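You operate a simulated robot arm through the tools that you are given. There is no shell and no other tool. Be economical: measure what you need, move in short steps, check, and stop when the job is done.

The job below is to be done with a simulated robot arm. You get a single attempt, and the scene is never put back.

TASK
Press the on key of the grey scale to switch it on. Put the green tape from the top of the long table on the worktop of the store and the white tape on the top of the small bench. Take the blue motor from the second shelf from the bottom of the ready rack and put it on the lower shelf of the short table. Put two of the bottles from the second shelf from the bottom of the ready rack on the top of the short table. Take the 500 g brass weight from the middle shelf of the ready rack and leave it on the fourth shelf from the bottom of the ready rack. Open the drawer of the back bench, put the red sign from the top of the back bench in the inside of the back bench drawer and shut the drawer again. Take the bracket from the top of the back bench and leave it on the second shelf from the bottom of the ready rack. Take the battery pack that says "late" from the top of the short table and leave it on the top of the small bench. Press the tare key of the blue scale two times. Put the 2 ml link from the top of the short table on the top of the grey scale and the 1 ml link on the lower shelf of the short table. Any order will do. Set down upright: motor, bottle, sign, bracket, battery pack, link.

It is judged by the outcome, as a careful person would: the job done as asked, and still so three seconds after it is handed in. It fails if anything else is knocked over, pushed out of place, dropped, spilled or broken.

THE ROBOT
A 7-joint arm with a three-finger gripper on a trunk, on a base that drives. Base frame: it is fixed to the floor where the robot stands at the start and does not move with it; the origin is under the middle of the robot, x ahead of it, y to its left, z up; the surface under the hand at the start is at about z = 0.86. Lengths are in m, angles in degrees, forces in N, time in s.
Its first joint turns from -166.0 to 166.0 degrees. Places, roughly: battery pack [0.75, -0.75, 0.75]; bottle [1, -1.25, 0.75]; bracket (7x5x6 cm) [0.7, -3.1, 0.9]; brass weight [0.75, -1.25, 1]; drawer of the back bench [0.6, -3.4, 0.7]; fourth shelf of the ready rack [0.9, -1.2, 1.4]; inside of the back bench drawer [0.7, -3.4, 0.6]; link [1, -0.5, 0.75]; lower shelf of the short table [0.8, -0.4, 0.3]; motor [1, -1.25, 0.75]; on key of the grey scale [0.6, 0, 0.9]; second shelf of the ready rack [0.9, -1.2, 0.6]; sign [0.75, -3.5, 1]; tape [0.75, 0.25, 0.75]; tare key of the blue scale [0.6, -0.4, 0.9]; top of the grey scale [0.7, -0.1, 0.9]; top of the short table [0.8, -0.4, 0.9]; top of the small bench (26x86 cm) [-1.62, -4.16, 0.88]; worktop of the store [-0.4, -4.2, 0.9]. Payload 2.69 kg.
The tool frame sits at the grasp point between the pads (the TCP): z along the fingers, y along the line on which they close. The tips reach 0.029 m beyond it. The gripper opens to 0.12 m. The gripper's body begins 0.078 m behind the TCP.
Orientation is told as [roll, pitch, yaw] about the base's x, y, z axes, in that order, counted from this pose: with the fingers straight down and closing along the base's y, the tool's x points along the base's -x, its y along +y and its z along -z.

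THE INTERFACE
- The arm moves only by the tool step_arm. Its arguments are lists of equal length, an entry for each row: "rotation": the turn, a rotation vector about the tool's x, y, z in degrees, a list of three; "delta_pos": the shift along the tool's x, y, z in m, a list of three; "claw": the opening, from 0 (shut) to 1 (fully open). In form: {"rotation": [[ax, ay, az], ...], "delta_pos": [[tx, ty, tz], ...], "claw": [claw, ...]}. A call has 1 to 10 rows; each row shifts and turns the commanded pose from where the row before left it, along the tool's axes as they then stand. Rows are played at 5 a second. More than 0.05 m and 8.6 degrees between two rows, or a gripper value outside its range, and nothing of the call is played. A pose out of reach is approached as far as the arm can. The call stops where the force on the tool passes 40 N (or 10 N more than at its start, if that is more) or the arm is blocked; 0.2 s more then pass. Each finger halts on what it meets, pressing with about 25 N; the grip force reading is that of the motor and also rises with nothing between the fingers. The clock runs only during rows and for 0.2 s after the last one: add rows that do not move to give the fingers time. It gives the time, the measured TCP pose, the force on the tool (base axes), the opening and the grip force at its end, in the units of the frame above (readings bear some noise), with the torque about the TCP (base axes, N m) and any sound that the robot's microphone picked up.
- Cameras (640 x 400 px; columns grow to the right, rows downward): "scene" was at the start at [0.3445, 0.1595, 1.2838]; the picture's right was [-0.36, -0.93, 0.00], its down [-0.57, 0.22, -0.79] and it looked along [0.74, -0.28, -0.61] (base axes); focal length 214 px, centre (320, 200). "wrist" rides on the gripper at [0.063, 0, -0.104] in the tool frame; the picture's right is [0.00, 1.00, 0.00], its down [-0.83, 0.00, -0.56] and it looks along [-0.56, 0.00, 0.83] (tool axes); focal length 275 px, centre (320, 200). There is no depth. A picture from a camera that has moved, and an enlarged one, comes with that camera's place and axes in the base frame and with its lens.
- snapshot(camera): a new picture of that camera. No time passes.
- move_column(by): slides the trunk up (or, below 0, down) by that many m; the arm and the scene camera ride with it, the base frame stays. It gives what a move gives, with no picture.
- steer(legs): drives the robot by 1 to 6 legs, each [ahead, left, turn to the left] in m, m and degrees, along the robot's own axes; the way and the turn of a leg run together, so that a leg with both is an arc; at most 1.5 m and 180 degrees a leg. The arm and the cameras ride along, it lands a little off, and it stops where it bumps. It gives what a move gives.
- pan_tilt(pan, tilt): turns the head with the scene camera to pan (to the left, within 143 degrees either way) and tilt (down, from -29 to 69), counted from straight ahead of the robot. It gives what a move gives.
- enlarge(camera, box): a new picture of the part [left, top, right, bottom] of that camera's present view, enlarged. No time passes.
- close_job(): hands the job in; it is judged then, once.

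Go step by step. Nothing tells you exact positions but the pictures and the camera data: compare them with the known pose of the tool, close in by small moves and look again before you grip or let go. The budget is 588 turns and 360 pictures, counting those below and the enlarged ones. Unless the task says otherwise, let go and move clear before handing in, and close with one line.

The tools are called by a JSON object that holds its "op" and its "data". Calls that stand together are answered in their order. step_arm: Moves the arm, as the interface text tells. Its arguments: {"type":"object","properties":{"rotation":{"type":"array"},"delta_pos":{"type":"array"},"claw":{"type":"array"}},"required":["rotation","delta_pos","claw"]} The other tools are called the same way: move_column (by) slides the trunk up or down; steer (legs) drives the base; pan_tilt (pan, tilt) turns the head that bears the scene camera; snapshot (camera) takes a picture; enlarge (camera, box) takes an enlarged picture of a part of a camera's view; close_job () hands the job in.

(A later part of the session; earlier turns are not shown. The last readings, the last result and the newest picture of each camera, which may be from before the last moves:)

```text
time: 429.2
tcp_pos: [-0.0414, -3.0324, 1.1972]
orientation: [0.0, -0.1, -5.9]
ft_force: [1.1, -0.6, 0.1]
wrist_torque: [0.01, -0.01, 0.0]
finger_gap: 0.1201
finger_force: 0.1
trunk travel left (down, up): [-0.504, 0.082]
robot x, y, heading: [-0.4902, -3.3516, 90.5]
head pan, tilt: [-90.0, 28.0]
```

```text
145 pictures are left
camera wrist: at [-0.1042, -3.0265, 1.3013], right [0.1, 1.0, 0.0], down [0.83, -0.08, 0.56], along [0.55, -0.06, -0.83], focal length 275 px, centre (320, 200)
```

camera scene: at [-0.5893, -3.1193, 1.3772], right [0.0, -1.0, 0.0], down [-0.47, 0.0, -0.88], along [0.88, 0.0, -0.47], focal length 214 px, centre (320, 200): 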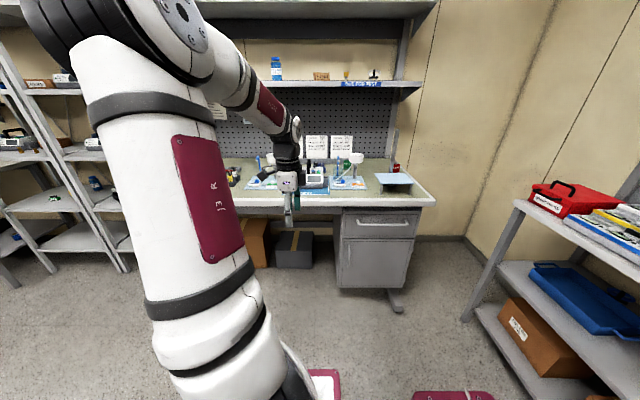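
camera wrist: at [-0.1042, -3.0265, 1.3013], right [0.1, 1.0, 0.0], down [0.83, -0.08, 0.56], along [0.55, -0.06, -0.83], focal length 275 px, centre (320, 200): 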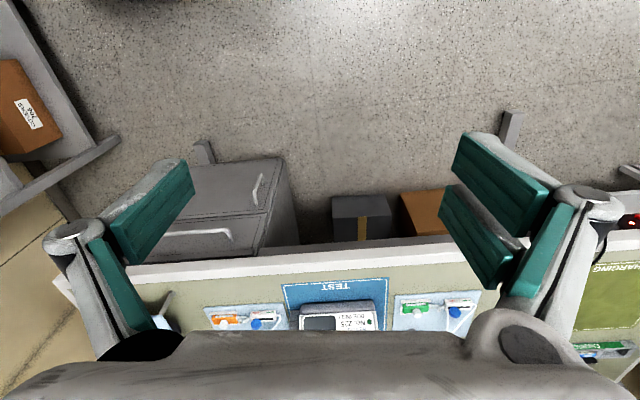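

{"op": "steer", "data": {"legs": [[0, -0.25, 0]]}}

{"op": "snapshot", "data": {"camera": "wrist"}}

{"op": "enlarge", "data": {"camera": "wrist", "box": [160, 140, 480, 340]}}

```text
time: 431.0
tcp_pos: [0.2109, -3.0326, 1.197]
orientation: [0.0, 0.0, -6.2]
ft_force: [-0.3, -0.3, -0.7]
wrist_torque: [-0.02, -0.04, 0.03]
finger_gap: 0.1202
finger_force: 0.1
trunk travel left (down, up): [-0.504, 0.082]
robot x, y, heading: [-0.2359, -3.3481, 90.1]
head pan, tilt: [-90.0, 28.0]
```

```text
144 pictures are left
camera wrist: at [0.1475, -3.0262, 1.3013], right [0.1, 0.99, 0.0], down [0.83, -0.09, 0.56], along [0.55, -0.06, -0.83], focal length 275 px, centre (320, 200)
```

wrist: 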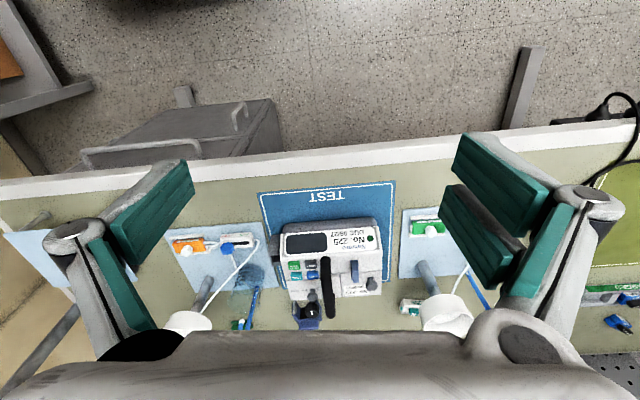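

```text
2.00 times, centred on (320, 240) of wrist
camera zoom: at [0.1475, -3.0262, 1.3013], right [0.1, 0.99, 0.0], down [0.83, -0.09, 0.56], along [0.55, -0.06, -0.83], focal length 551 px, centre (320, 120)
```

zoom: 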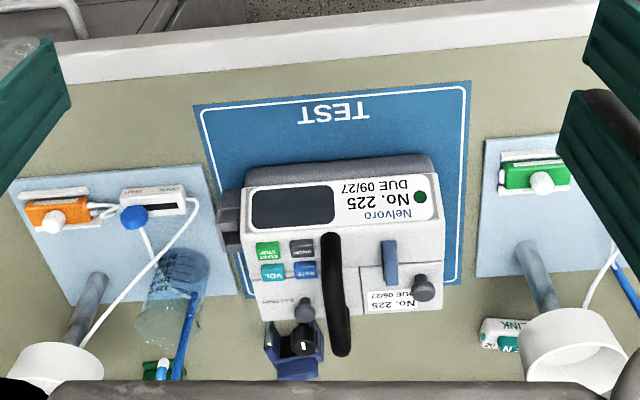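

The bracket is the blue clamp-like part with a black knob right behind the pump, at ≈[0.71, −3.11]. I move in for a closer look.

{"op": "steer", "data": {"legs": [[-0.06, -0.17, 0]]}}

{"op": "step_arm", "data": {"rotation": [[0, 0, -3], [0, 0, -3], [0, 0, 0]], "delta_pos": [[-0.04, 0, 0], [-0.04, 0, 0], [-0.035, 0, 0.0]], "claw": [1, 1, 1]}}

{"op": "snapshot", "data": {"camera": "wrist"}}

{"op": "snapshot", "data": {"camera": "scene"}}

```text
time: 432.5
tcp_pos: [0.3802, -3.0926, 1.1972]
orientation: [-0.1, 0.1, -6.2]
ft_force: [0.0, -0.1, 0.0]
wrist_torque: [-0.03, -0.01, -0.01]
finger_gap: 0.12
finger_force: 0.1
trunk travel left (down, up): [-0.504, 0.082]
robot x, y, heading: [-0.0666, -3.407, 90.0]
head pan, tilt: [-90.0, 28.0]
```

```text
time: 433.3
tcp_pos: [0.4952, -3.0976, 1.1973]
orientation: [0.0, 0.1, -0.2]
ft_force: [-0.1, 0.4, 0.2]
wrist_torque: [0.02, -0.03, 0.01]
finger_gap: 0.1198
finger_force: 0.0
trunk travel left (down, up): [-0.504, 0.082]
robot x, y, heading: [-0.0671, -3.41, 90.2]
head pan, tilt: [-90.0, 28.0]
```

```text
142 pictures are left
camera wrist: at [0.4317, -3.0985, 1.3012], right [0.0, 1.0, 0.0], down [0.83, 0.0, 0.56], along [0.56, 0.0, -0.83], focal length 275 px, centre (320, 200)
```

wrist: 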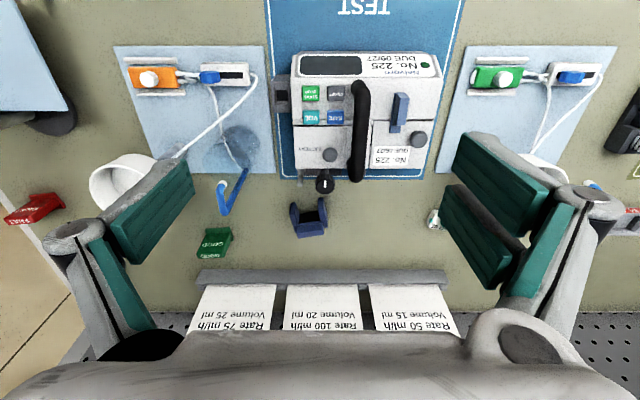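

```text
141 pictures are left
camera scene: at [-0.1683, -3.287, 1.5277], right [0.0, -1.0, 0.0], down [-0.47, 0.0, -0.88], along [0.88, 0.0, -0.47], focal length 214 px, centre (320, 200)
```

scene: 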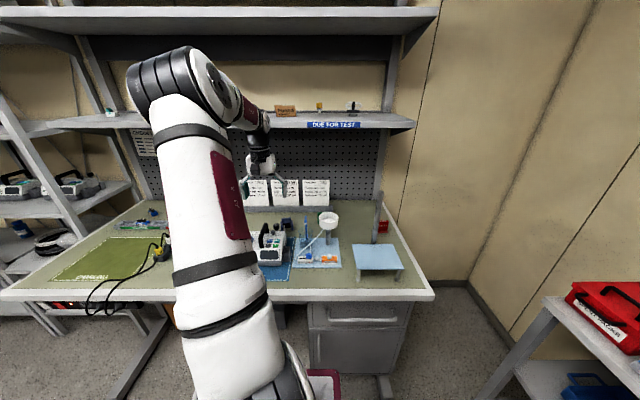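

{"op": "enlarge", "data": {"camera": "wrist", "box": [250, 150, 370, 250]}}

{"op": "enlarge", "data": {"camera": "wrist", "box": [0, 120, 160, 260]}}

{"op": "enlarge", "data": {"camera": "scene", "box": [230, 170, 430, 330]}}

```text
4.00 times, centred on (310, 200) of wrist
camera zoom: at [0.4317, -3.0985, 1.3012], right [0.0, 1.0, 0.0], down [0.83, 0.0, 0.56], along [0.56, 0.0, -0.83], focal length 1101 px, centre (360, 200)
```

zoom: 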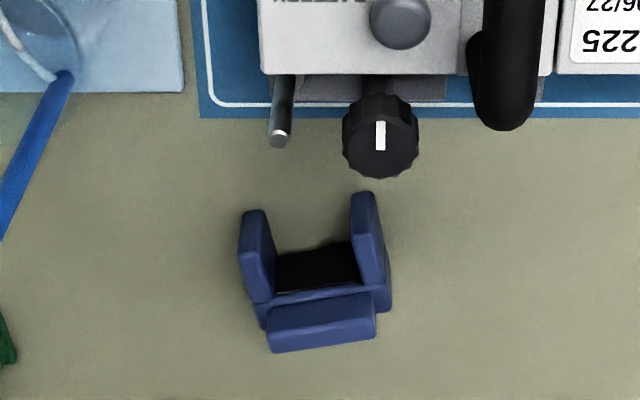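

```text
2.86 times, centred on (80, 190) of wrist
camera zoom: at [0.4317, -3.0985, 1.3012], right [0.0, 1.0, 0.0], down [0.83, 0.0, 0.56], along [0.56, 0.0, -0.83], focal length 786 px, centre (1006, 229)
```

zoom: 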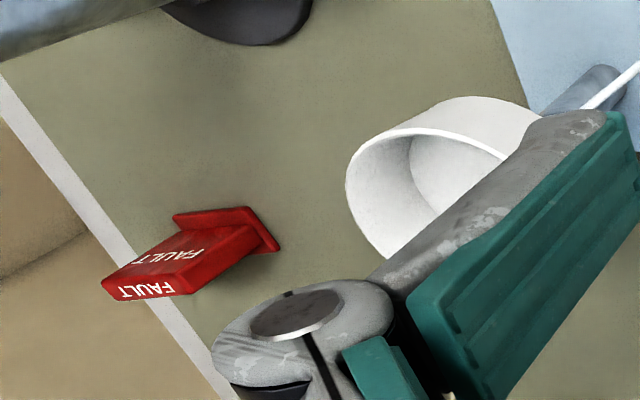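

```text
2.50 times, centred on (330, 250) of scene
camera zoom: at [-0.1683, -3.287, 1.5277], right [0.0, -1.0, 0.0], down [-0.47, 0.0, -0.88], along [0.88, 0.0, -0.47], focal length 536 px, centre (295, 75)
```

zoom: 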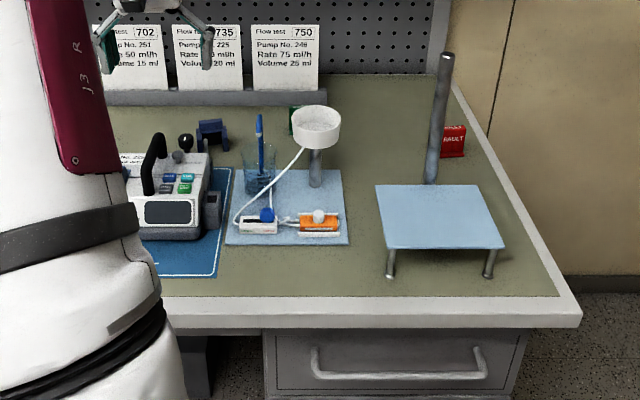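

I'll take the bracket from above, park it at the bench's free front strip, and later regrip it from the front for the rack shelf.

{"op": "steer", "data": {"legs": [[0, -0.06, 0]]}}

{"op": "step_arm", "data": {"rotation": [[0, 0, -4.2], [0, 0, -4.3], [0, 0, 0], [0, 0, 0], [0, 0, 0]], "delta_pos": [[0, 0, 0.04], [0, -0.01, 0.035], [-0.045, -0.01, 0], [-0.045, -0.01, 0], [-0.04, -0.005, 0]], "claw": [1, 1, 1, 1, 1]}}

{"op": "snapshot", "data": {"camera": "wrist"}}

{"op": "snapshot", "data": {"camera": "scene"}}

```text
time: 434.3
tcp_pos: [0.555, -3.0988, 1.1958]
orientation: [0.0, 0.1, -0.2]
ft_force: [-1.0, -0.7, 0.1]
wrist_torque: [-0.01, 0.03, -0.03]
finger_gap: 0.1201
finger_force: 0.2
trunk travel left (down, up): [-0.504, 0.082]
robot x, y, heading: [-0.0091, -3.4094, 90.1]
head pan, tilt: [-90.0, 28.0]
```

```text
time: 435.5
tcp_pos: [0.687, -3.1132, 1.1197]
orientation: [0.0, 0.1, 8.3]
ft_force: [-0.9, 0.6, 1.6]
wrist_torque: [-0.04, -0.04, -0.02]
finger_gap: 0.1199
finger_force: 0.1
trunk travel left (down, up): [-0.504, 0.082]
robot x, y, heading: [-0.006, -3.4081, 90.4]
head pan, tilt: [-90.0, 28.0]
```

```text
137 pictures are left
camera wrist: at [0.6239, -3.1229, 1.2252], right [-0.15, 0.99, 0.0], down [0.82, 0.12, 0.55], along [0.55, 0.08, -0.83], focal length 275 px, centre (320, 200)
```

wrist: 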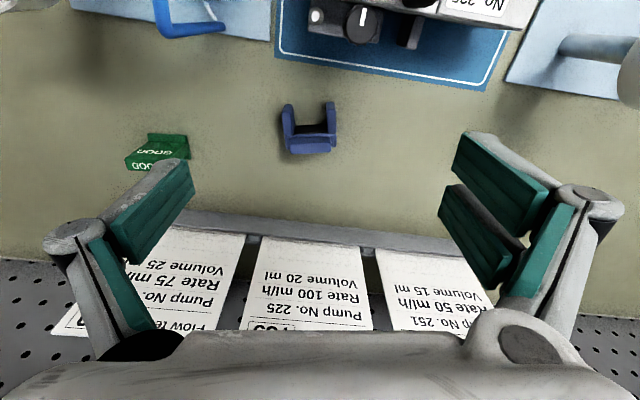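

```text
136 pictures are left
camera scene: at [-0.1085, -3.2868, 1.5277], right [0.0, -1.0, 0.0], down [-0.47, 0.0, -0.88], along [0.88, 0.0, -0.47], focal length 214 px, centre (320, 200)
```

scene: 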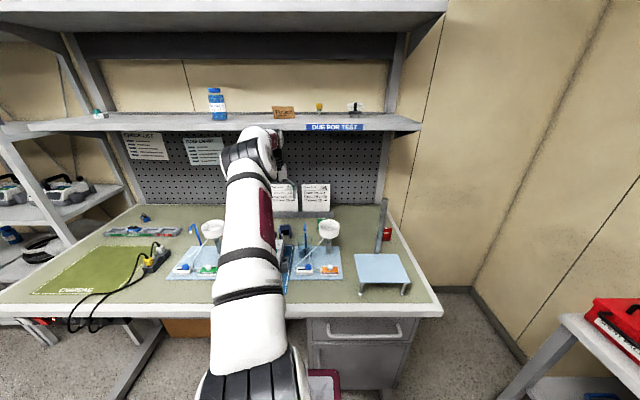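

{"op": "enlarge", "data": {"camera": "wrist", "box": [260, 80, 360, 170]}}

```text
4.44 times, centred on (310, 125) of wrist
camera zoom: at [0.6239, -3.1229, 1.2252], right [-0.15, 0.99, 0.0], down [0.82, 0.12, 0.55], along [0.55, 0.08, -0.83], focal length 1224 px, centre (364, 533)
```

zoom: 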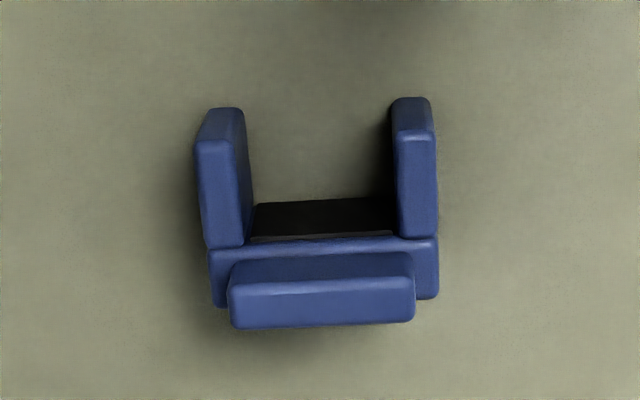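

{"op": "step_arm", "data": {"rotation": [[0, 0, -1.5], [0, 0, 0], [0, 0, 0], [0, 0, 0], [0, 0, 0]], "delta_pos": [[-0.035, 0.011, 0.02], [0, 0, 0.04], [0, 0, 0.04], [0, 0, 0.04], [0, 0, 0.01]], "claw": [1, 1, 1, 1, 1]}}

{"op": "snapshot", "data": {"camera": "wrist"}}

{"op": "snapshot", "data": {"camera": "scene"}}

```text
time: 436.7
tcp_pos: [0.7126, -3.0992, 0.9699]
orientation: [-0.1, 0.1, 9.8]
ft_force: [-1.1, -0.1, 0.6]
wrist_torque: [-0.03, 0.0, 0.0]
finger_gap: 0.1201
finger_force: 0.1
out of reach, approached as far as the arm can: row 1
trunk travel left (down, up): [-0.504, 0.082]
robot x, y, heading: [-0.004, -3.4083, 90.0]
head pan, tilt: [-90.0, 28.0]
```

```text
134 pictures are left
camera wrist: at [0.6509, -3.1114, 1.0747], right [-0.17, 0.98, 0.0], down [0.82, 0.15, 0.55], along [0.55, 0.1, -0.83], focal length 275 px, centre (320, 200)
```

wrist: 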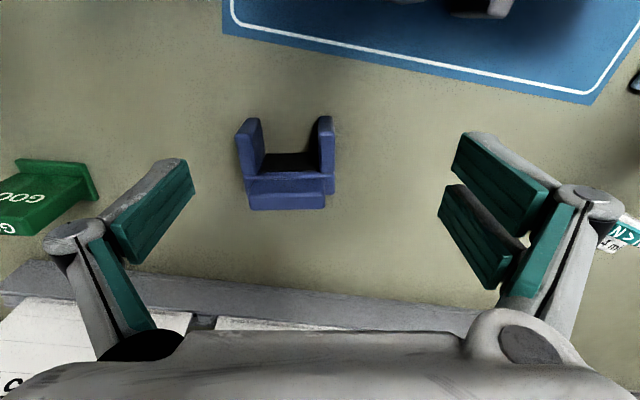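

```text
133 pictures are left
camera scene: at [-0.1079, -3.287, 1.5278], right [0.0, -1.0, 0.0], down [-0.47, 0.0, -0.88], along [0.88, 0.0, -0.47], focal length 214 px, centre (320, 200)
```

scene: 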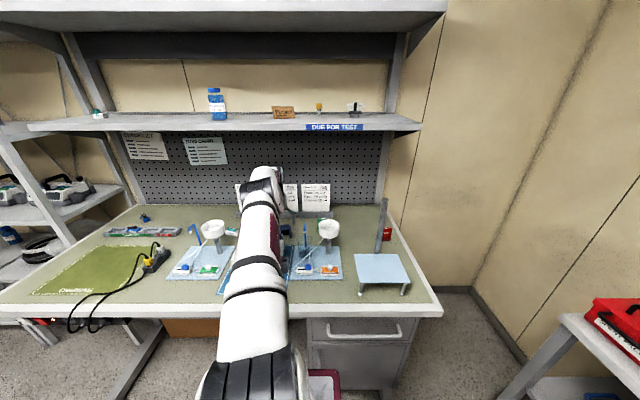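

{"op": "step_arm", "data": {"rotation": [[0, 0, 0], [0, 0, 0], [0, 0, 0]], "delta_pos": [[-0.003, -0.0206, 0], [0, 0, 0.025], [0, 0, 0.01]], "claw": [1, 1, 1]}}

{"op": "snapshot", "data": {"camera": "wrist"}}

```text
time: 437.5
tcp_pos: [0.7202, -3.1199, 0.9361]
orientation: [0.0, 0.0, 9.8]
ft_force: [0.3, -0.4, 0.2]
wrist_torque: [0.0, 0.01, 0.03]
finger_gap: 0.12
finger_force: 0.0
trunk travel left (down, up): [-0.504, 0.082]
robot x, y, heading: [-0.0085, -3.4087, 90.1]
head pan, tilt: [-90.0, 28.0]
```

```text
132 pictures are left
camera wrist: at [0.6578, -3.1313, 1.0396], right [-0.17, 0.98, 0.0], down [0.82, 0.14, 0.56], along [0.55, 0.1, -0.83], focal length 275 px, centre (320, 200)
```

wrist: 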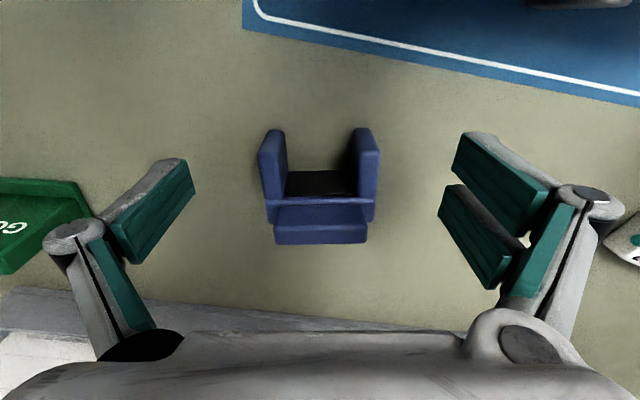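

{"op": "step_arm", "data": {"rotation": [[0, 0, 0], [0, 0, 0], [0, 0, 0], [0, 0, 0]], "delta_pos": [[-0.002, 0, 0.014], [0, 0, 0], [0, 0, 0], [0, 0, 0]], "claw": [1, 0, 0, 0]}}

{"op": "snapshot", "data": {"camera": "wrist"}}

```text
time: 438.5
tcp_pos: [0.7226, -3.1191, 0.9231]
orientation: [0.0, -0.1, 9.8]
ft_force: [1.2, 0.4, 4.5]
wrist_torque: [-0.14, -0.09, 0.07]
finger_gap: 0.0616
finger_force: 25.3
trunk travel left (down, up): [-0.504, 0.082]
robot x, y, heading: [-0.0087, -3.4096, 90.4]
head pan, tilt: [-90.0, 28.0]
```

```text
131 pictures are left
camera wrist: at [0.6601, -3.1307, 1.0264], right [-0.17, 0.98, 0.0], down [0.82, 0.15, 0.56], along [0.55, 0.1, -0.83], focal length 275 px, centre (320, 200)
```

wrist: 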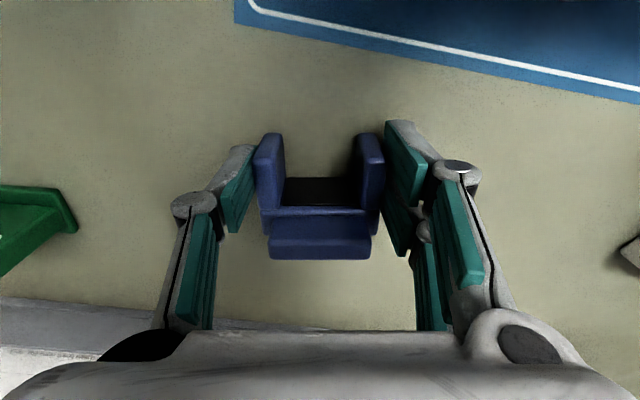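

{"op": "step_arm", "data": {"rotation": [[0, 0, 0], [0, 0, 0], [0, 0, 0], [0, 0, 0]], "delta_pos": [[0, 0, -0.04], [0, 0, -0.04], [0, 0, -0.045], [0, 0, -0.04]], "claw": [0, 0, 0, 0]}}

{"op": "steer", "data": {"legs": [[0, 0.32, 0]]}}

{"op": "snapshot", "data": {"camera": "wrist"}}

```text
time: 439.5
tcp_pos: [0.7207, -3.1194, 1.0876]
orientation: [-0.1, 0.1, 9.7]
ft_force: [0.3, -0.7, -1.5]
wrist_torque: [0.0, 0.08, 0.01]
finger_gap: 0.0616
finger_force: 25.4
trunk travel left (down, up): [-0.504, 0.082]
robot x, y, heading: [-0.0097, -3.4123, 90.2]
head pan, tilt: [-90.0, 28.0]
```

```text
time: 441.6
tcp_pos: [0.4051, -3.1202, 1.0862]
orientation: [0.0, 0.1, 9.7]
ft_force: [0.0, 0.0, -1.9]
wrist_torque: [-0.01, 0.05, 0.0]
finger_gap: 0.0617
finger_force: 25.0
trunk travel left (down, up): [-0.504, 0.082]
robot x, y, heading: [-0.3231, -3.407, 90.0]
head pan, tilt: [-90.0, 28.0]
```

```text
130 pictures are left
camera wrist: at [0.3446, -3.1323, 1.1908], right [-0.17, 0.98, 0.0], down [0.82, 0.14, 0.55], along [0.55, 0.1, -0.83], focal length 275 px, centre (320, 200)
```

wrist: 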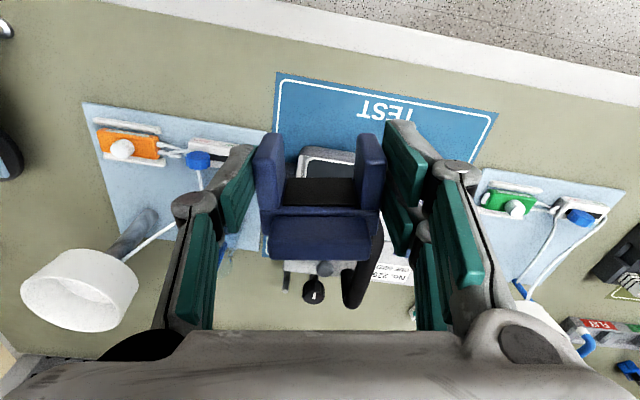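

I set the bracket down temporarily on the free strip in front of the pump.

{"op": "step_arm", "data": {"rotation": [[0, 0, 0], [0, 0, 0], [0, 0, 0], [0, 0, 0], [0, 0, 0], [0, 0, 0]], "delta_pos": [[0.018, -0.003, 0.03], [0, 0, 0.045], [0, 0, 0.045], [0, 0, 0.035], [0, 0, 0.004], [0, 0, 0]], "claw": [0, 0, 0, 0, 0, 0]}}

{"op": "snapshot", "data": {"camera": "wrist"}}

```text
time: 443.0
tcp_pos: [0.4119, -3.1248, 0.9296]
orientation: [0.0, 0.2, 9.7]
ft_force: [-0.6, 0.6, -1.6]
wrist_torque: [-0.01, 0.03, 0.02]
finger_gap: 0.0614
finger_force: 24.9
out of reach, approached as far as the arm can: row 1, 2
trunk travel left (down, up): [-0.504, 0.082]
robot x, y, heading: [-0.3234, -3.4066, 90.1]
head pan, tilt: [-90.0, 28.0]
```

```text
129 pictures are left
camera wrist: at [0.35, -3.136, 1.0347], right [-0.17, 0.98, 0.0], down [0.82, 0.14, 0.55], along [0.55, 0.1, -0.83], focal length 275 px, centre (320, 200)
```

wrist: 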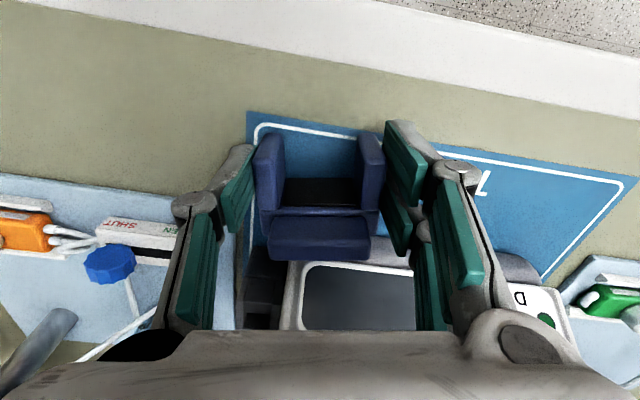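

{"op": "steer", "data": {"legs": [[0, 0.035, 0]]}}

{"op": "step_arm", "data": {"rotation": [[0, 0, 0], [0, 0, 0], [0, 0, 0]], "delta_pos": [[0, 0, 0.004], [0, 0, 0.003], [0, 0, 0]], "claw": [0, 0, 0]}}

{"op": "snapshot", "data": {"camera": "scene"}}

```text
time: 443.9
tcp_pos: [0.3774, -3.1242, 0.9304]
orientation: [0.0, 0.1, 9.6]
ft_force: [0.3, -0.2, -1.4]
wrist_torque: [0.0, 0.03, 0.01]
finger_gap: 0.0614
finger_force: 24.8
trunk travel left (down, up): [-0.504, 0.082]
robot x, y, heading: [-0.3585, -3.41, 89.8]
head pan, tilt: [-90.0, 28.0]
```

```text
time: 444.7
tcp_pos: [0.3772, -3.125, 0.9229]
orientation: [0.0, 0.2, 9.7]
ft_force: [-0.1, 0.2, -0.8]
wrist_torque: [-0.03, 0.05, -0.03]
finger_gap: 0.0614
finger_force: 24.7
trunk travel left (down, up): [-0.504, 0.082]
robot x, y, heading: [-0.3587, -3.4131, 90.0]
head pan, tilt: [-90.0, 28.0]
```

```text
128 pictures are left
camera scene: at [-0.4565, -3.2868, 1.5278], right [0.0, -1.0, 0.0], down [-0.47, 0.0, -0.88], along [0.88, 0.0, -0.47], focal length 214 px, centre (320, 200)
```

scene: 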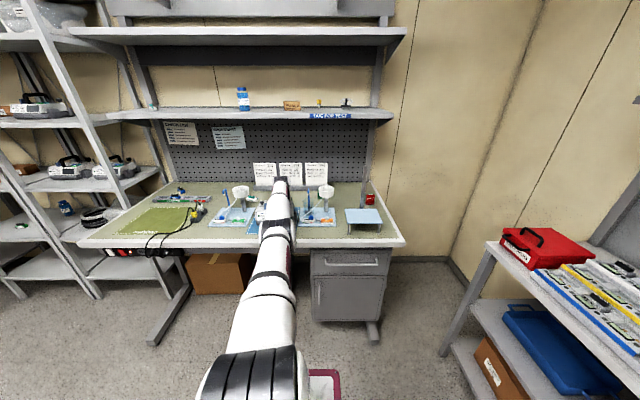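

{"op": "step_arm", "data": {"rotation": [[0, 0, 0], [0, 0, 0], [0, 0, 0]], "delta_pos": [[0, 0, 0.002], [0, 0, 0.002], [0, 0, 0]], "claw": [0, 0, 0]}}

```text
time: 445.5
tcp_pos: [0.3777, -3.1247, 0.9216]
orientation: [-0.1, -0.1, 9.6]
ft_force: [-3.4, -0.9, 20.3]
wrist_torque: [-0.02, 0.23, 0.07]
finger_gap: 0.0614
finger_force: 25.0
trunk travel left (down, up): [-0.504, 0.082]
robot x, y, heading: [-0.3625, -3.4127, 90.0]
head pan, tilt: [-90.0, 28.0]
```

{"op": "step_arm", "data": {"rotation": [[0, 0, 0], [0, 0, 0], [0, 0, 0]], "delta_pos": [[0, 0, -0.001], [0, 0, 0], [0, 0, 0]], "claw": [0, 0.7, 0.85]}}

{"op": "move_column", "data": {"by": 0.08}}

{"op": "snapshot", "data": {"camera": "wrist"}}

```text
time: 446.3
tcp_pos: [0.3779, -3.1246, 0.9204]
orientation: [0.0, 0.2, 9.7]
ft_force: [-0.4, -0.1, 0.7]
wrist_torque: [-0.01, 0.01, -0.03]
finger_gap: 0.1022
finger_force: 0.1
trunk travel left (down, up): [-0.504, 0.082]
robot x, y, heading: [-0.359, -3.4118, 90.2]
head pan, tilt: [-90.0, 28.0]
```

```text
time: 447.4
tcp_pos: [0.3739, -3.1986, 0.9988]
orientation: [0.0, 0.1, 9.7]
ft_force: [0.7, 0.8, 0.3]
wrist_torque: [-0.03, -0.03, -0.01]
finger_gap: 0.102
finger_force: 0.0
trunk travel left (down, up): [-0.584, 0.002]
robot x, y, heading: [-0.3542, -3.4124, 90.1]
head pan, tilt: [-90.0, 28.0]
```

```text
127 pictures are left
camera wrist: at [0.3134, -3.2077, 1.1036], right [-0.17, 0.98, 0.0], down [0.82, 0.14, 0.55], along [0.55, 0.1, -0.83], focal length 275 px, centre (320, 200)
```

wrist: 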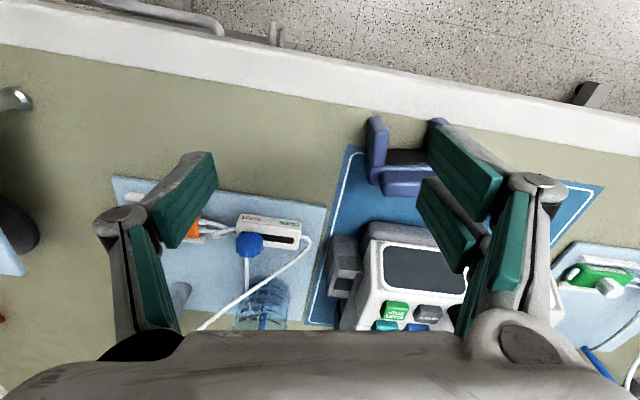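

The bracket is parked safely in front of the pump. Now the drawer: I back away, lower and look at its handle.

{"op": "steer", "data": {"legs": [[0, 0.25, 0]]}}

{"op": "move_column", "data": {"by": -0.3}}

{"op": "snapshot", "data": {"camera": "scene"}}

```text
time: 449.3
tcp_pos: [0.1263, -3.1974, 0.9993]
orientation: [0.0, 0.2, 9.8]
ft_force: [-0.5, 0.2, -0.3]
wrist_torque: [0.02, 0.0, 0.01]
finger_gap: 0.1019
finger_force: 0.0
trunk travel left (down, up): [-0.584, 0.002]
robot x, y, heading: [-0.6064, -3.4068, 89.9]
head pan, tilt: [-90.0, 28.0]
```

```text
time: 452.3
tcp_pos: [0.1266, -3.1984, 0.7007]
orientation: [-0.1, 0.0, 9.7]
ft_force: [-0.2, 0.0, -0.6]
wrist_torque: [-0.02, 0.02, 0.01]
finger_gap: 0.1021
finger_force: 0.0
trunk travel left (down, up): [-0.284, 0.302]
robot x, y, heading: [-0.6075, -3.414, 89.9]
head pan, tilt: [-90.0, 28.0]
```

```text
126 pictures are left
camera scene: at [-0.7057, -3.1471, 1.3077], right [0.0, -1.0, 0.0], down [-0.47, 0.0, -0.88], along [0.88, 0.0, -0.47], focal length 214 px, centre (320, 200)
```

scene: 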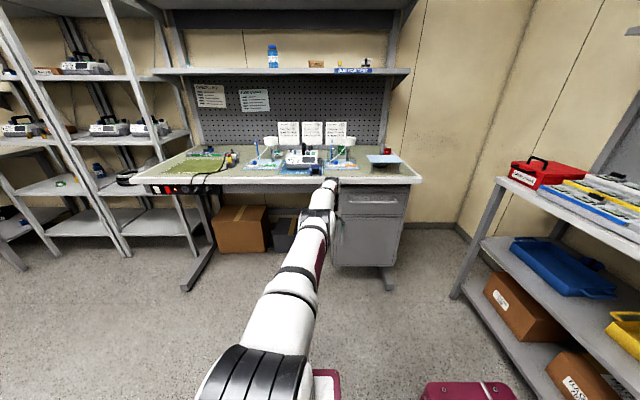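

{"op": "step_arm", "data": {"rotation": [[0, 0, 3], [0, 0, 3], [0, 0, 3.7], [0, 0, 0], [0, 0, 0], [0, 0, 0]], "delta_pos": [[0.03, 0, 0.03], [0.03, 0, 0.03], [0.04, 0, 0.02], [0.04, 0, 0], [0.04, 0, 0], [0.04, 0, 0]], "claw": [1, 1, 1, 1, 1, 1]}}

{"op": "snapshot", "data": {"camera": "scene"}}

```text
time: 453.7
tcp_pos: [-0.0925, -3.2075, 0.6214]
orientation: [-0.1, -0.1, 0.0]
ft_force: [0.3, 0.2, -0.1]
wrist_torque: [0.02, -0.02, -0.05]
finger_gap: 0.1201
finger_force: 0.0
trunk travel left (down, up): [-0.284, 0.302]
robot x, y, heading: [-0.6084, -3.4095, 90.0]
head pan, tilt: [-90.0, 28.0]
```

```text
125 pictures are left
camera scene: at [-0.7056, -3.1471, 1.3077], right [0.0, -1.0, 0.0], down [-0.47, 0.0, -0.88], along [0.88, 0.0, -0.47], focal length 214 px, centre (320, 200)
```

scene: 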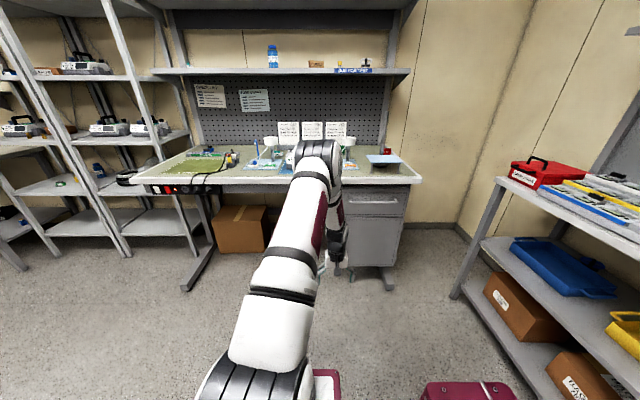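

{"op": "step_arm", "data": {"rotation": [[0, -7.5, 0], [0, -7.5, 0], [0, -7.5, 0], [0, -7.5, 0], [0, -7.5, 0], [0, -7.5, 0], [0, -7.5, 0], [0, -7.5, 0]], "delta_pos": [[-0.03, -0.02, -0.02], [-0.03, -0.02, -0.02], [-0.03, -0.02, -0.01], [-0.03, -0.03, -0.01], [-0.03, -0.03, 0], [-0.03, -0.03, 0.0], [-0.03, -0.03, 0], [-0.03, -0.03, 0]], "claw": [1, 1, 1, 1, 1, 1, 1, 1]}}

{"op": "snapshot", "data": {"camera": "wrist"}}

{"op": "snapshot", "data": {"camera": "scene"}}

```text
time: 455.5
tcp_pos: [0.104, -3.4191, 0.7813]
orientation: [-0.1, -60.2, 0.1]
ft_force: [1.2, -0.8, 0.3]
wrist_torque: [-0.02, 0.01, -0.07]
finger_gap: 0.12
finger_force: 0.0
trunk travel left (down, up): [-0.284, 0.302]
robot x, y, heading: [-0.6094, -3.4084, 90.0]
head pan, tilt: [-90.0, 28.0]
```

```text
124 pictures are left
camera wrist: at [-0.0185, -3.4197, 0.7772], right [0.0, 1.0, 0.0], down [-0.07, 0.0, 1.0], along [1.0, 0.0, 0.07], focal length 275 px, centre (320, 200)
```

wrist: 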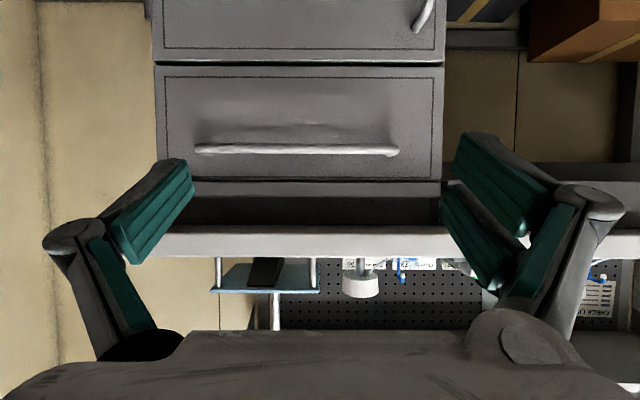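

```text
123 pictures are left
camera scene: at [-0.7057, -3.1469, 1.3077], right [0.0, -1.0, 0.0], down [-0.47, 0.0, -0.88], along [0.88, 0.0, -0.47], focal length 214 px, centre (320, 200)
```

scene: 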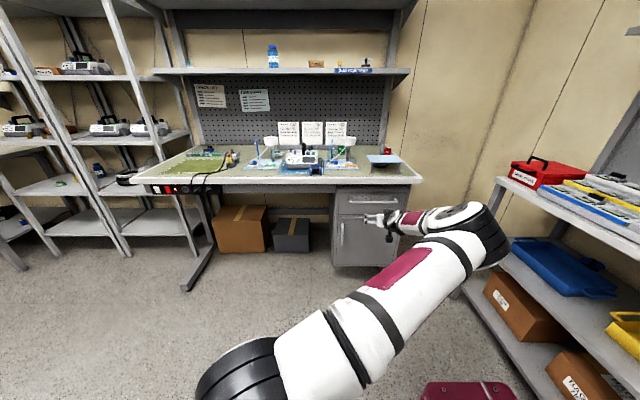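

{"op": "enlarge", "data": {"camera": "wrist", "box": [150, 60, 450, 260]}}

```text
2.00 times, centred on (300, 160) of wrist
camera zoom: at [-0.0185, -3.4197, 0.7772], right [0.0, 1.0, 0.0], down [-0.07, 0.0, 1.0], along [1.0, 0.0, 0.07], focal length 551 px, centre (360, 280)
```

zoom: 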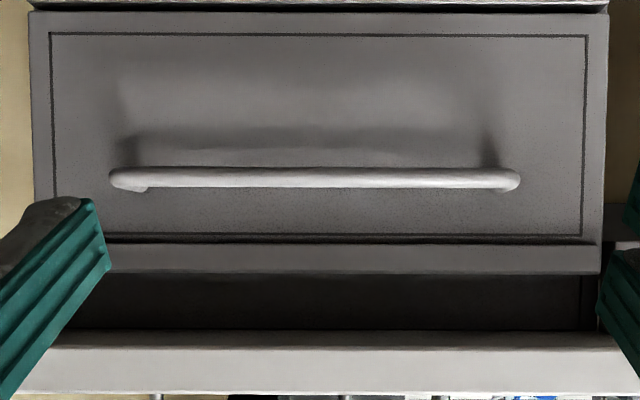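

The handle bar is at about [0.37, −3.45, 0.735]. I level the tool and roll it 90° so the fingers close vertically on the bar.

{"op": "step_arm", "data": {"rotation": [[0, -7, 0], [0, -7, 0], [0, -6, 0], [0, 0, 8.5], [0, 0, 8.5], [0, 0, 8.5], [0, 0, 8.5], [0, 0, 8.5], [0, 0, 8.5], [0, 0, 8.5]], "delta_pos": [[0.01, 0, 0], [0.01, 0, 0], [0.01, 0, 0], [0, 0, 0], [0, 0, 0], [0, 0, 0], [0, 0, 0], [0, 0, 0], [0, 0, 0], [0, 0, 0]], "claw": [1, 1, 1, 1, 1, 1, 1, 1, 1, 1]}}

{"op": "step_arm", "data": {"rotation": [[0, 0, 8.5], [0, 0, 8.5], [0, 0, 8.5], [0, 0, 5]], "delta_pos": [[0, 0, 0], [0, 0, 0], [0, 0, 0], [0, 0, 0]], "claw": [0.6, 0.6, 0.6, 0.6]}}

{"op": "snapshot", "data": {"camera": "wrist"}}

{"op": "snapshot", "data": {"camera": "scene"}}

```text
time: 457.7
tcp_pos: [0.0921, -3.418, 0.752]
orientation: [78.4, -30.0, -84.2]
ft_force: [0.4, -0.4, 0.3]
wrist_torque: [0.0, 0.02, -0.02]
finger_gap: 0.1201
finger_force: 0.0
trunk travel left (down, up): [-0.284, 0.302]
robot x, y, heading: [-0.6061, -3.4088, 89.9]
head pan, tilt: [-90.0, 28.0]
```

```text
time: 458.7
tcp_pos: [0.0919, -3.4169, 0.7529]
orientation: [80.0, 0.1, -90.0]
ft_force: [0.9, -0.1, 0.0]
wrist_torque: [0.03, -0.01, -0.01]
finger_gap: 0.0718
finger_force: 0.0
trunk travel left (down, up): [-0.284, 0.302]
robot x, y, heading: [-0.6054, -3.4069, 89.9]
head pan, tilt: [-90.0, 28.0]
```

```text
121 pictures are left
camera wrist: at [-0.011, -3.3558, 0.7704], right [0.17, 0.0, 0.98], down [-0.55, -0.83, 0.1], along [0.82, -0.56, -0.14], focal length 275 px, centre (320, 200)
```

wrist: 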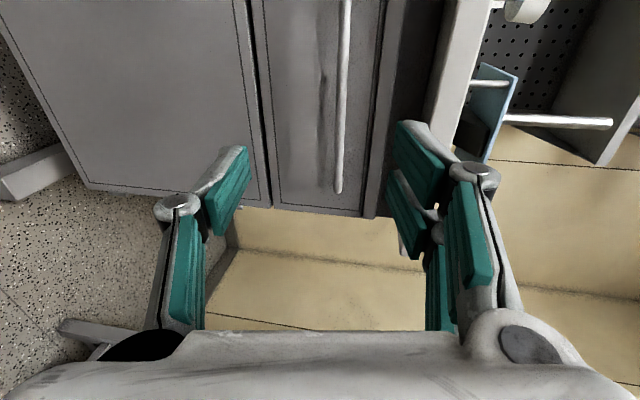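

```text
120 pictures are left
camera scene: at [-0.7058, -3.1471, 1.3077], right [0.0, -1.0, 0.0], down [-0.47, 0.0, -0.88], along [0.88, 0.0, -0.47], focal length 214 px, centre (320, 200)
```

scene: 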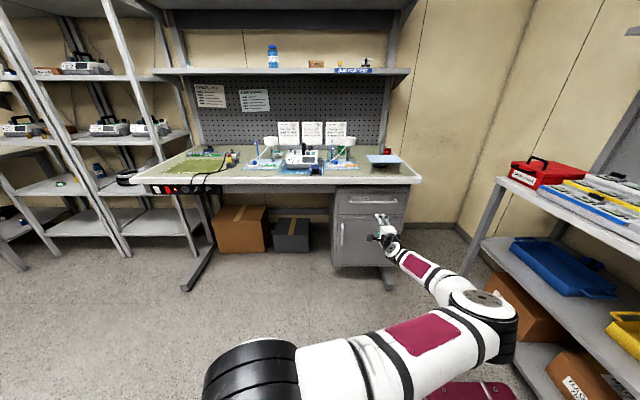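

{"op": "step_arm", "data": {"rotation": [[0, 0, 0]], "delta_pos": [[-0.033, -0.02, 0]], "claw": [0.5]}}

{"op": "steer", "data": {"legs": [[0, -0.2, 0]]}}

{"op": "snapshot", "data": {"camera": "wrist"}}

```text
time: 459.1
tcp_pos: [0.0895, -3.452, 0.7328]
orientation: [80.0, 0.0, -89.9]
ft_force: [0.2, 0.4, 0.2]
wrist_torque: [-0.04, -0.03, 0.0]
finger_gap: 0.0599
finger_force: 0.0
trunk travel left (down, up): [-0.284, 0.302]
robot x, y, heading: [-0.6049, -3.4087, 90.0]
head pan, tilt: [-90.0, 28.0]
```

```text
time: 460.7
tcp_pos: [0.2907, -3.4506, 0.7331]
orientation: [80.1, 0.1, -89.9]
ft_force: [0.6, 0.7, 0.5]
wrist_torque: [0.0, 0.01, 0.0]
finger_gap: 0.0599
finger_force: 0.2
trunk travel left (down, up): [-0.284, 0.302]
robot x, y, heading: [-0.4092, -3.4064, 90.1]
head pan, tilt: [-90.0, 28.0]
```

```text
119 pictures are left
camera wrist: at [0.1872, -3.388, 0.7507], right [0.17, 0.01, 0.98], down [-0.55, -0.83, 0.1], along [0.82, -0.56, -0.14], focal length 275 px, centre (320, 200)
```

wrist: 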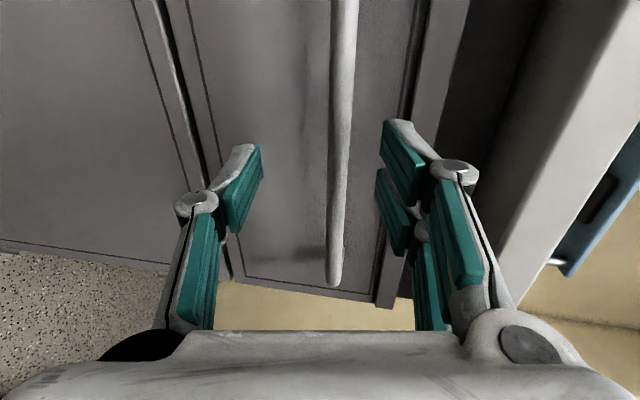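

{"op": "step_arm", "data": {"rotation": [[0, 0, 0], [0, 0, 0]], "delta_pos": [[0, 0.008, 0], [0, 0, 0.03]], "claw": [0.5, 0.5]}}

{"op": "snapshot", "data": {"camera": "wrist"}}

```text
time: 461.3
tcp_pos: [0.3215, -3.4507, 0.7363]
orientation: [80.1, 0.0, -90.1]
ft_force: [-0.6, -0.2, -0.1]
wrist_torque: [0.01, 0.03, 0.01]
finger_gap: 0.0602
finger_force: 0.0
trunk travel left (down, up): [-0.284, 0.302]
robot x, y, heading: [-0.4066, -3.4113, 90.4]
head pan, tilt: [-90.0, 28.0]
```

```text
118 pictures are left
camera wrist: at [0.218, -3.3886, 0.7535], right [0.17, 0.01, 0.98], down [-0.55, -0.83, 0.1], along [0.82, -0.56, -0.14], focal length 275 px, centre (320, 200)
```

wrist: 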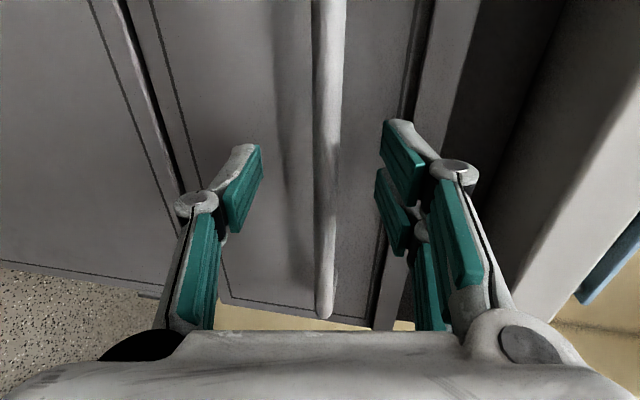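

{"op": "step_arm", "data": {"rotation": [[0, 0, 0], [0, 0, 0], [0, 0, 0], [0, 0, 0]], "delta_pos": [[0, 0.003, 0.03], [0, 0, 0], [0, 0, 0], [0, 0, 0]], "claw": [0.5, 0, 0, 0]}}

{"op": "snapshot", "data": {"camera": "wrist"}}

```text
time: 462.3
tcp_pos: [0.3503, -3.4518, 0.7334]
orientation: [80.0, 0.0, -89.9]
ft_force: [-0.3, -2.1, 1.2]
wrist_torque: [0.01, 0.02, 0.17]
finger_gap: 0.0112
finger_force: 38.0
trunk travel left (down, up): [-0.284, 0.302]
robot x, y, heading: [-0.4053, -3.4069, 89.9]
head pan, tilt: [-90.0, 28.0]
```

```text
117 pictures are left
camera wrist: at [0.2478, -3.3883, 0.7512], right [0.17, 0.01, 0.98], down [-0.55, -0.83, 0.1], along [0.82, -0.56, -0.14], focal length 275 px, centre (320, 200)
```

wrist: 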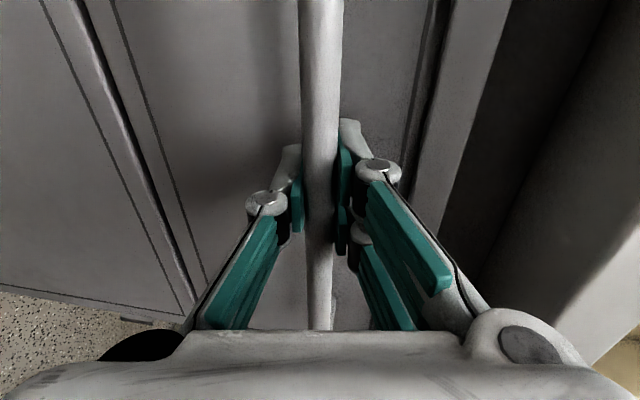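

The bar is gripped. I pull the drawer with the base.

{"op": "steer", "data": {"legs": [[0, 0.1, 0]]}}

{"op": "snapshot", "data": {"camera": "wrist"}}

```text
time: 463.4
tcp_pos: [0.2504, -3.4522, 0.7324]
orientation: [80.0, 0.0, -90.0]
ft_force: [3.6, -8.3, 2.9]
wrist_torque: [-0.01, 0.04, -0.09]
finger_gap: 0.0112
finger_force: 38.5
trunk travel left (down, up): [-0.284, 0.302]
robot x, y, heading: [-0.5076, -3.41, 90.0]
head pan, tilt: [-90.0, 28.0]
```

```text
116 pictures are left
camera wrist: at [0.1466, -3.3885, 0.7512], right [0.17, 0.01, 0.98], down [-0.55, -0.83, 0.1], along [0.82, -0.56, -0.14], focal length 275 px, centre (320, 200)
```

wrist: 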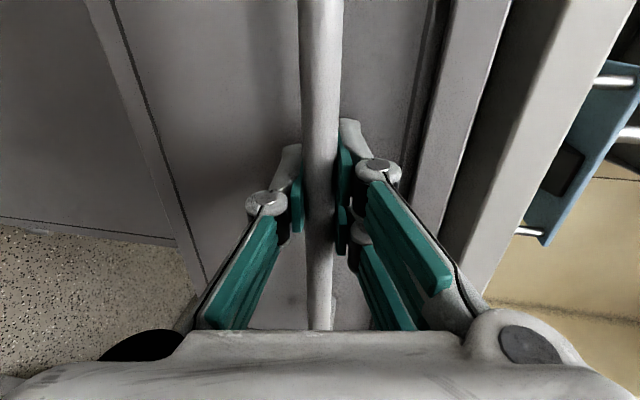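

{"op": "steer", "data": {"legs": [[0, 0.15, 0]]}}

{"op": "snapshot", "data": {"camera": "scene"}}

```text
time: 464.8
tcp_pos: [0.0974, -3.4521, 0.7331]
orientation: [80.0, 0.1, -90.0]
ft_force: [2.9, -1.6, -0.6]
wrist_torque: [0.01, -0.02, 0.02]
finger_gap: 0.0111
finger_force: 38.4
trunk travel left (down, up): [-0.284, 0.302]
robot x, y, heading: [-0.6559, -3.4096, 90.1]
head pan, tilt: [-90.0, 28.0]
```

```text
115 pictures are left
camera scene: at [-0.7576, -3.1473, 1.3077], right [0.0, -1.0, 0.0], down [-0.47, 0.0, -0.88], along [0.88, 0.0, -0.47], focal length 214 px, centre (320, 200)
```

scene: 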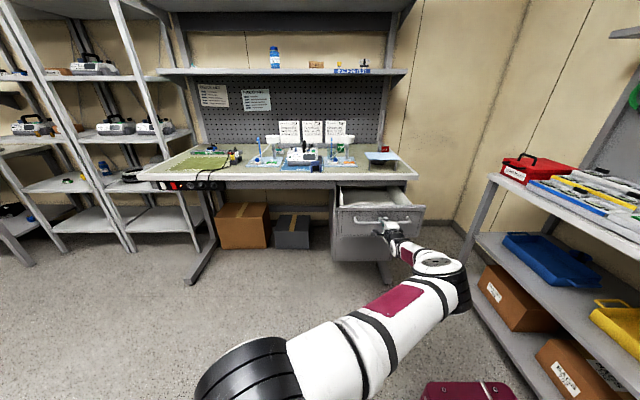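

The drawer is open 25 cm. I let go and back off, then look inside.

{"op": "step_arm", "data": {"rotation": [[0, 0, 0], [0, 0, 0], [0, 0, 0], [0, 0, 0]], "delta_pos": [[0, 0, 0], [0, 0, 0], [0, 0, -0.035], [0, 0, -0.035]], "claw": [0.5, 0.5, 0.5, 0.5]}}

{"op": "pan_tilt", "data": {"pan": -105, "tilt": 28}}

{"op": "snapshot", "data": {"camera": "scene"}}

{"op": "enlarge", "data": {"camera": "scene", "box": [240, 120, 400, 240]}}

```text
time: 465.8
tcp_pos: [0.0281, -3.4504, 0.7457]
orientation: [80.1, 0.0, -90.1]
ft_force: [-0.9, 0.1, 0.1]
wrist_torque: [-0.03, 0.01, -0.01]
finger_gap: 0.0601
finger_force: 0.0
trunk travel left (down, up): [-0.284, 0.302]
robot x, y, heading: [-0.6585, -3.4071, 89.7]
head pan, tilt: [-90.0, 28.0]
```

```text
time: 466.6
tcp_pos: [0.0291, -3.4507, 0.7465]
orientation: [80.0, 0.0, -90.0]
ft_force: [0.3, 0.8, 0.1]
wrist_torque: [-0.01, -0.03, 0.0]
finger_gap: 0.06
finger_force: 0.0
trunk travel left (down, up): [-0.284, 0.302]
robot x, y, heading: [-0.6562, -3.4097, 89.9]
head pan, tilt: [-105.0, 28.0]
```

```text
114 pictures are left
camera scene: at [-0.7608, -3.1708, 1.3077], right [-0.26, -0.97, 0.0], down [-0.45, 0.12, -0.88], along [0.85, -0.23, -0.47], focal length 214 px, centre (320, 200)
```

scene: 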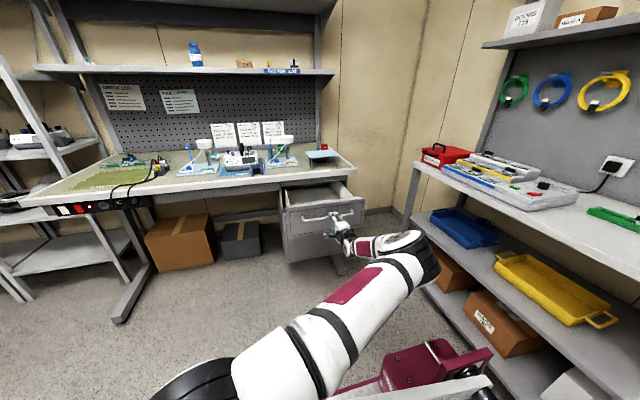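

```text
3.33 times, centred on (320, 180) of scene
camera zoom: at [-0.7608, -3.1708, 1.3077], right [-0.26, -0.97, 0.0], down [-0.45, 0.12, -0.88], along [0.85, -0.23, -0.47], focal length 715 px, centre (320, 267)
```

zoom: 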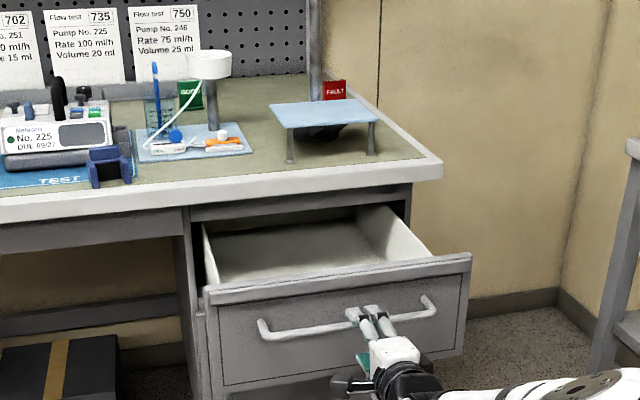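

The drawer is open and empty. For the sign I'd rather face the bench straight on: I move to open floor, reset the tool to straight down and swing the arm to the front.

{"op": "steer", "data": {"legs": [[0, 0.4, 0], [0.7, 0, 0]]}}

{"op": "step_arm", "data": {"rotation": [[0, 0, -8.5], [0, 0, -8.5], [0, 0, -8.5], [0, 0, -8.5], [0, 0, -8.5], [0, 0, -8.5], [0, 0, -8.5], [0, 0, -8.5], [0, 0, -8.5], [0, 0, -8.5]], "delta_pos": [[0, 0, 0], [0, 0, 0], [0, 0, 0], [0, 0, 0], [0, 0, 0], [0, 0, 0], [0, 0, 0], [0, 0, 0], [0, 0, 0], [0, 0, 0]], "claw": [1, 1, 1, 1, 1, 1, 1, 1, 1, 1]}}

{"op": "step_arm", "data": {"rotation": [[0, 0, -5], [0, 8, 0], [0, 8, 0], [0, 8, 0], [0, 8, 0], [0, 8, 0], [0, 8, 0], [0, 8, 0], [0, 8, 0], [0, 8, 0]], "delta_pos": [[0, 0, 0], [-0.01, 0.03, -0.01], [-0.01, 0.03, -0.01], [-0.01, 0.03, -0.01], [-0.01, 0.03, -0.01], [-0.01, 0.03, -0.01], [0, 0.03, -0.02], [0, 0.03, -0.02], [0, 0.03, -0.02], [0, 0.03, -0.02]], "claw": [1, 1, 1, 1, 1, 1, 1, 1, 1, 1]}}

```text
time: 472.5
tcp_pos: [-0.369, -2.7522, 0.7473]
orientation: [79.9, 0.0, -90.1]
ft_force: [-0.6, 0.5, -0.3]
wrist_torque: [-0.01, -0.01, 0.01]
finger_gap: 0.0601
finger_force: 0.0
trunk travel left (down, up): [-0.284, 0.302]
robot x, y, heading: [-1.0611, -2.7092, 89.9]
head pan, tilt: [-105.0, 28.0]
```

```text
time: 474.7
tcp_pos: [-0.3703, -2.7534, 0.7454]
orientation: [25.5, -78.9, -26.0]
ft_force: [0.2, -0.2, 0.0]
wrist_torque: [0.0, -0.01, 0.01]
finger_gap: 0.12
finger_force: 0.0
trunk travel left (down, up): [-0.284, 0.302]
robot x, y, heading: [-1.0599, -2.7126, 90.2]
head pan, tilt: [-105.0, 28.0]
```

```text
time: 476.9
tcp_pos: [-0.4283, -2.4833, 0.8817]
orientation: [-0.2, -8.0, -0.2]
ft_force: [0.1, 0.0, -0.2]
wrist_torque: [0.06, -0.03, -0.02]
finger_gap: 0.1201
finger_force: 0.0
trunk travel left (down, up): [-0.284, 0.302]
robot x, y, heading: [-1.0529, -2.7107, 90.0]
head pan, tilt: [-105.0, 28.0]
```

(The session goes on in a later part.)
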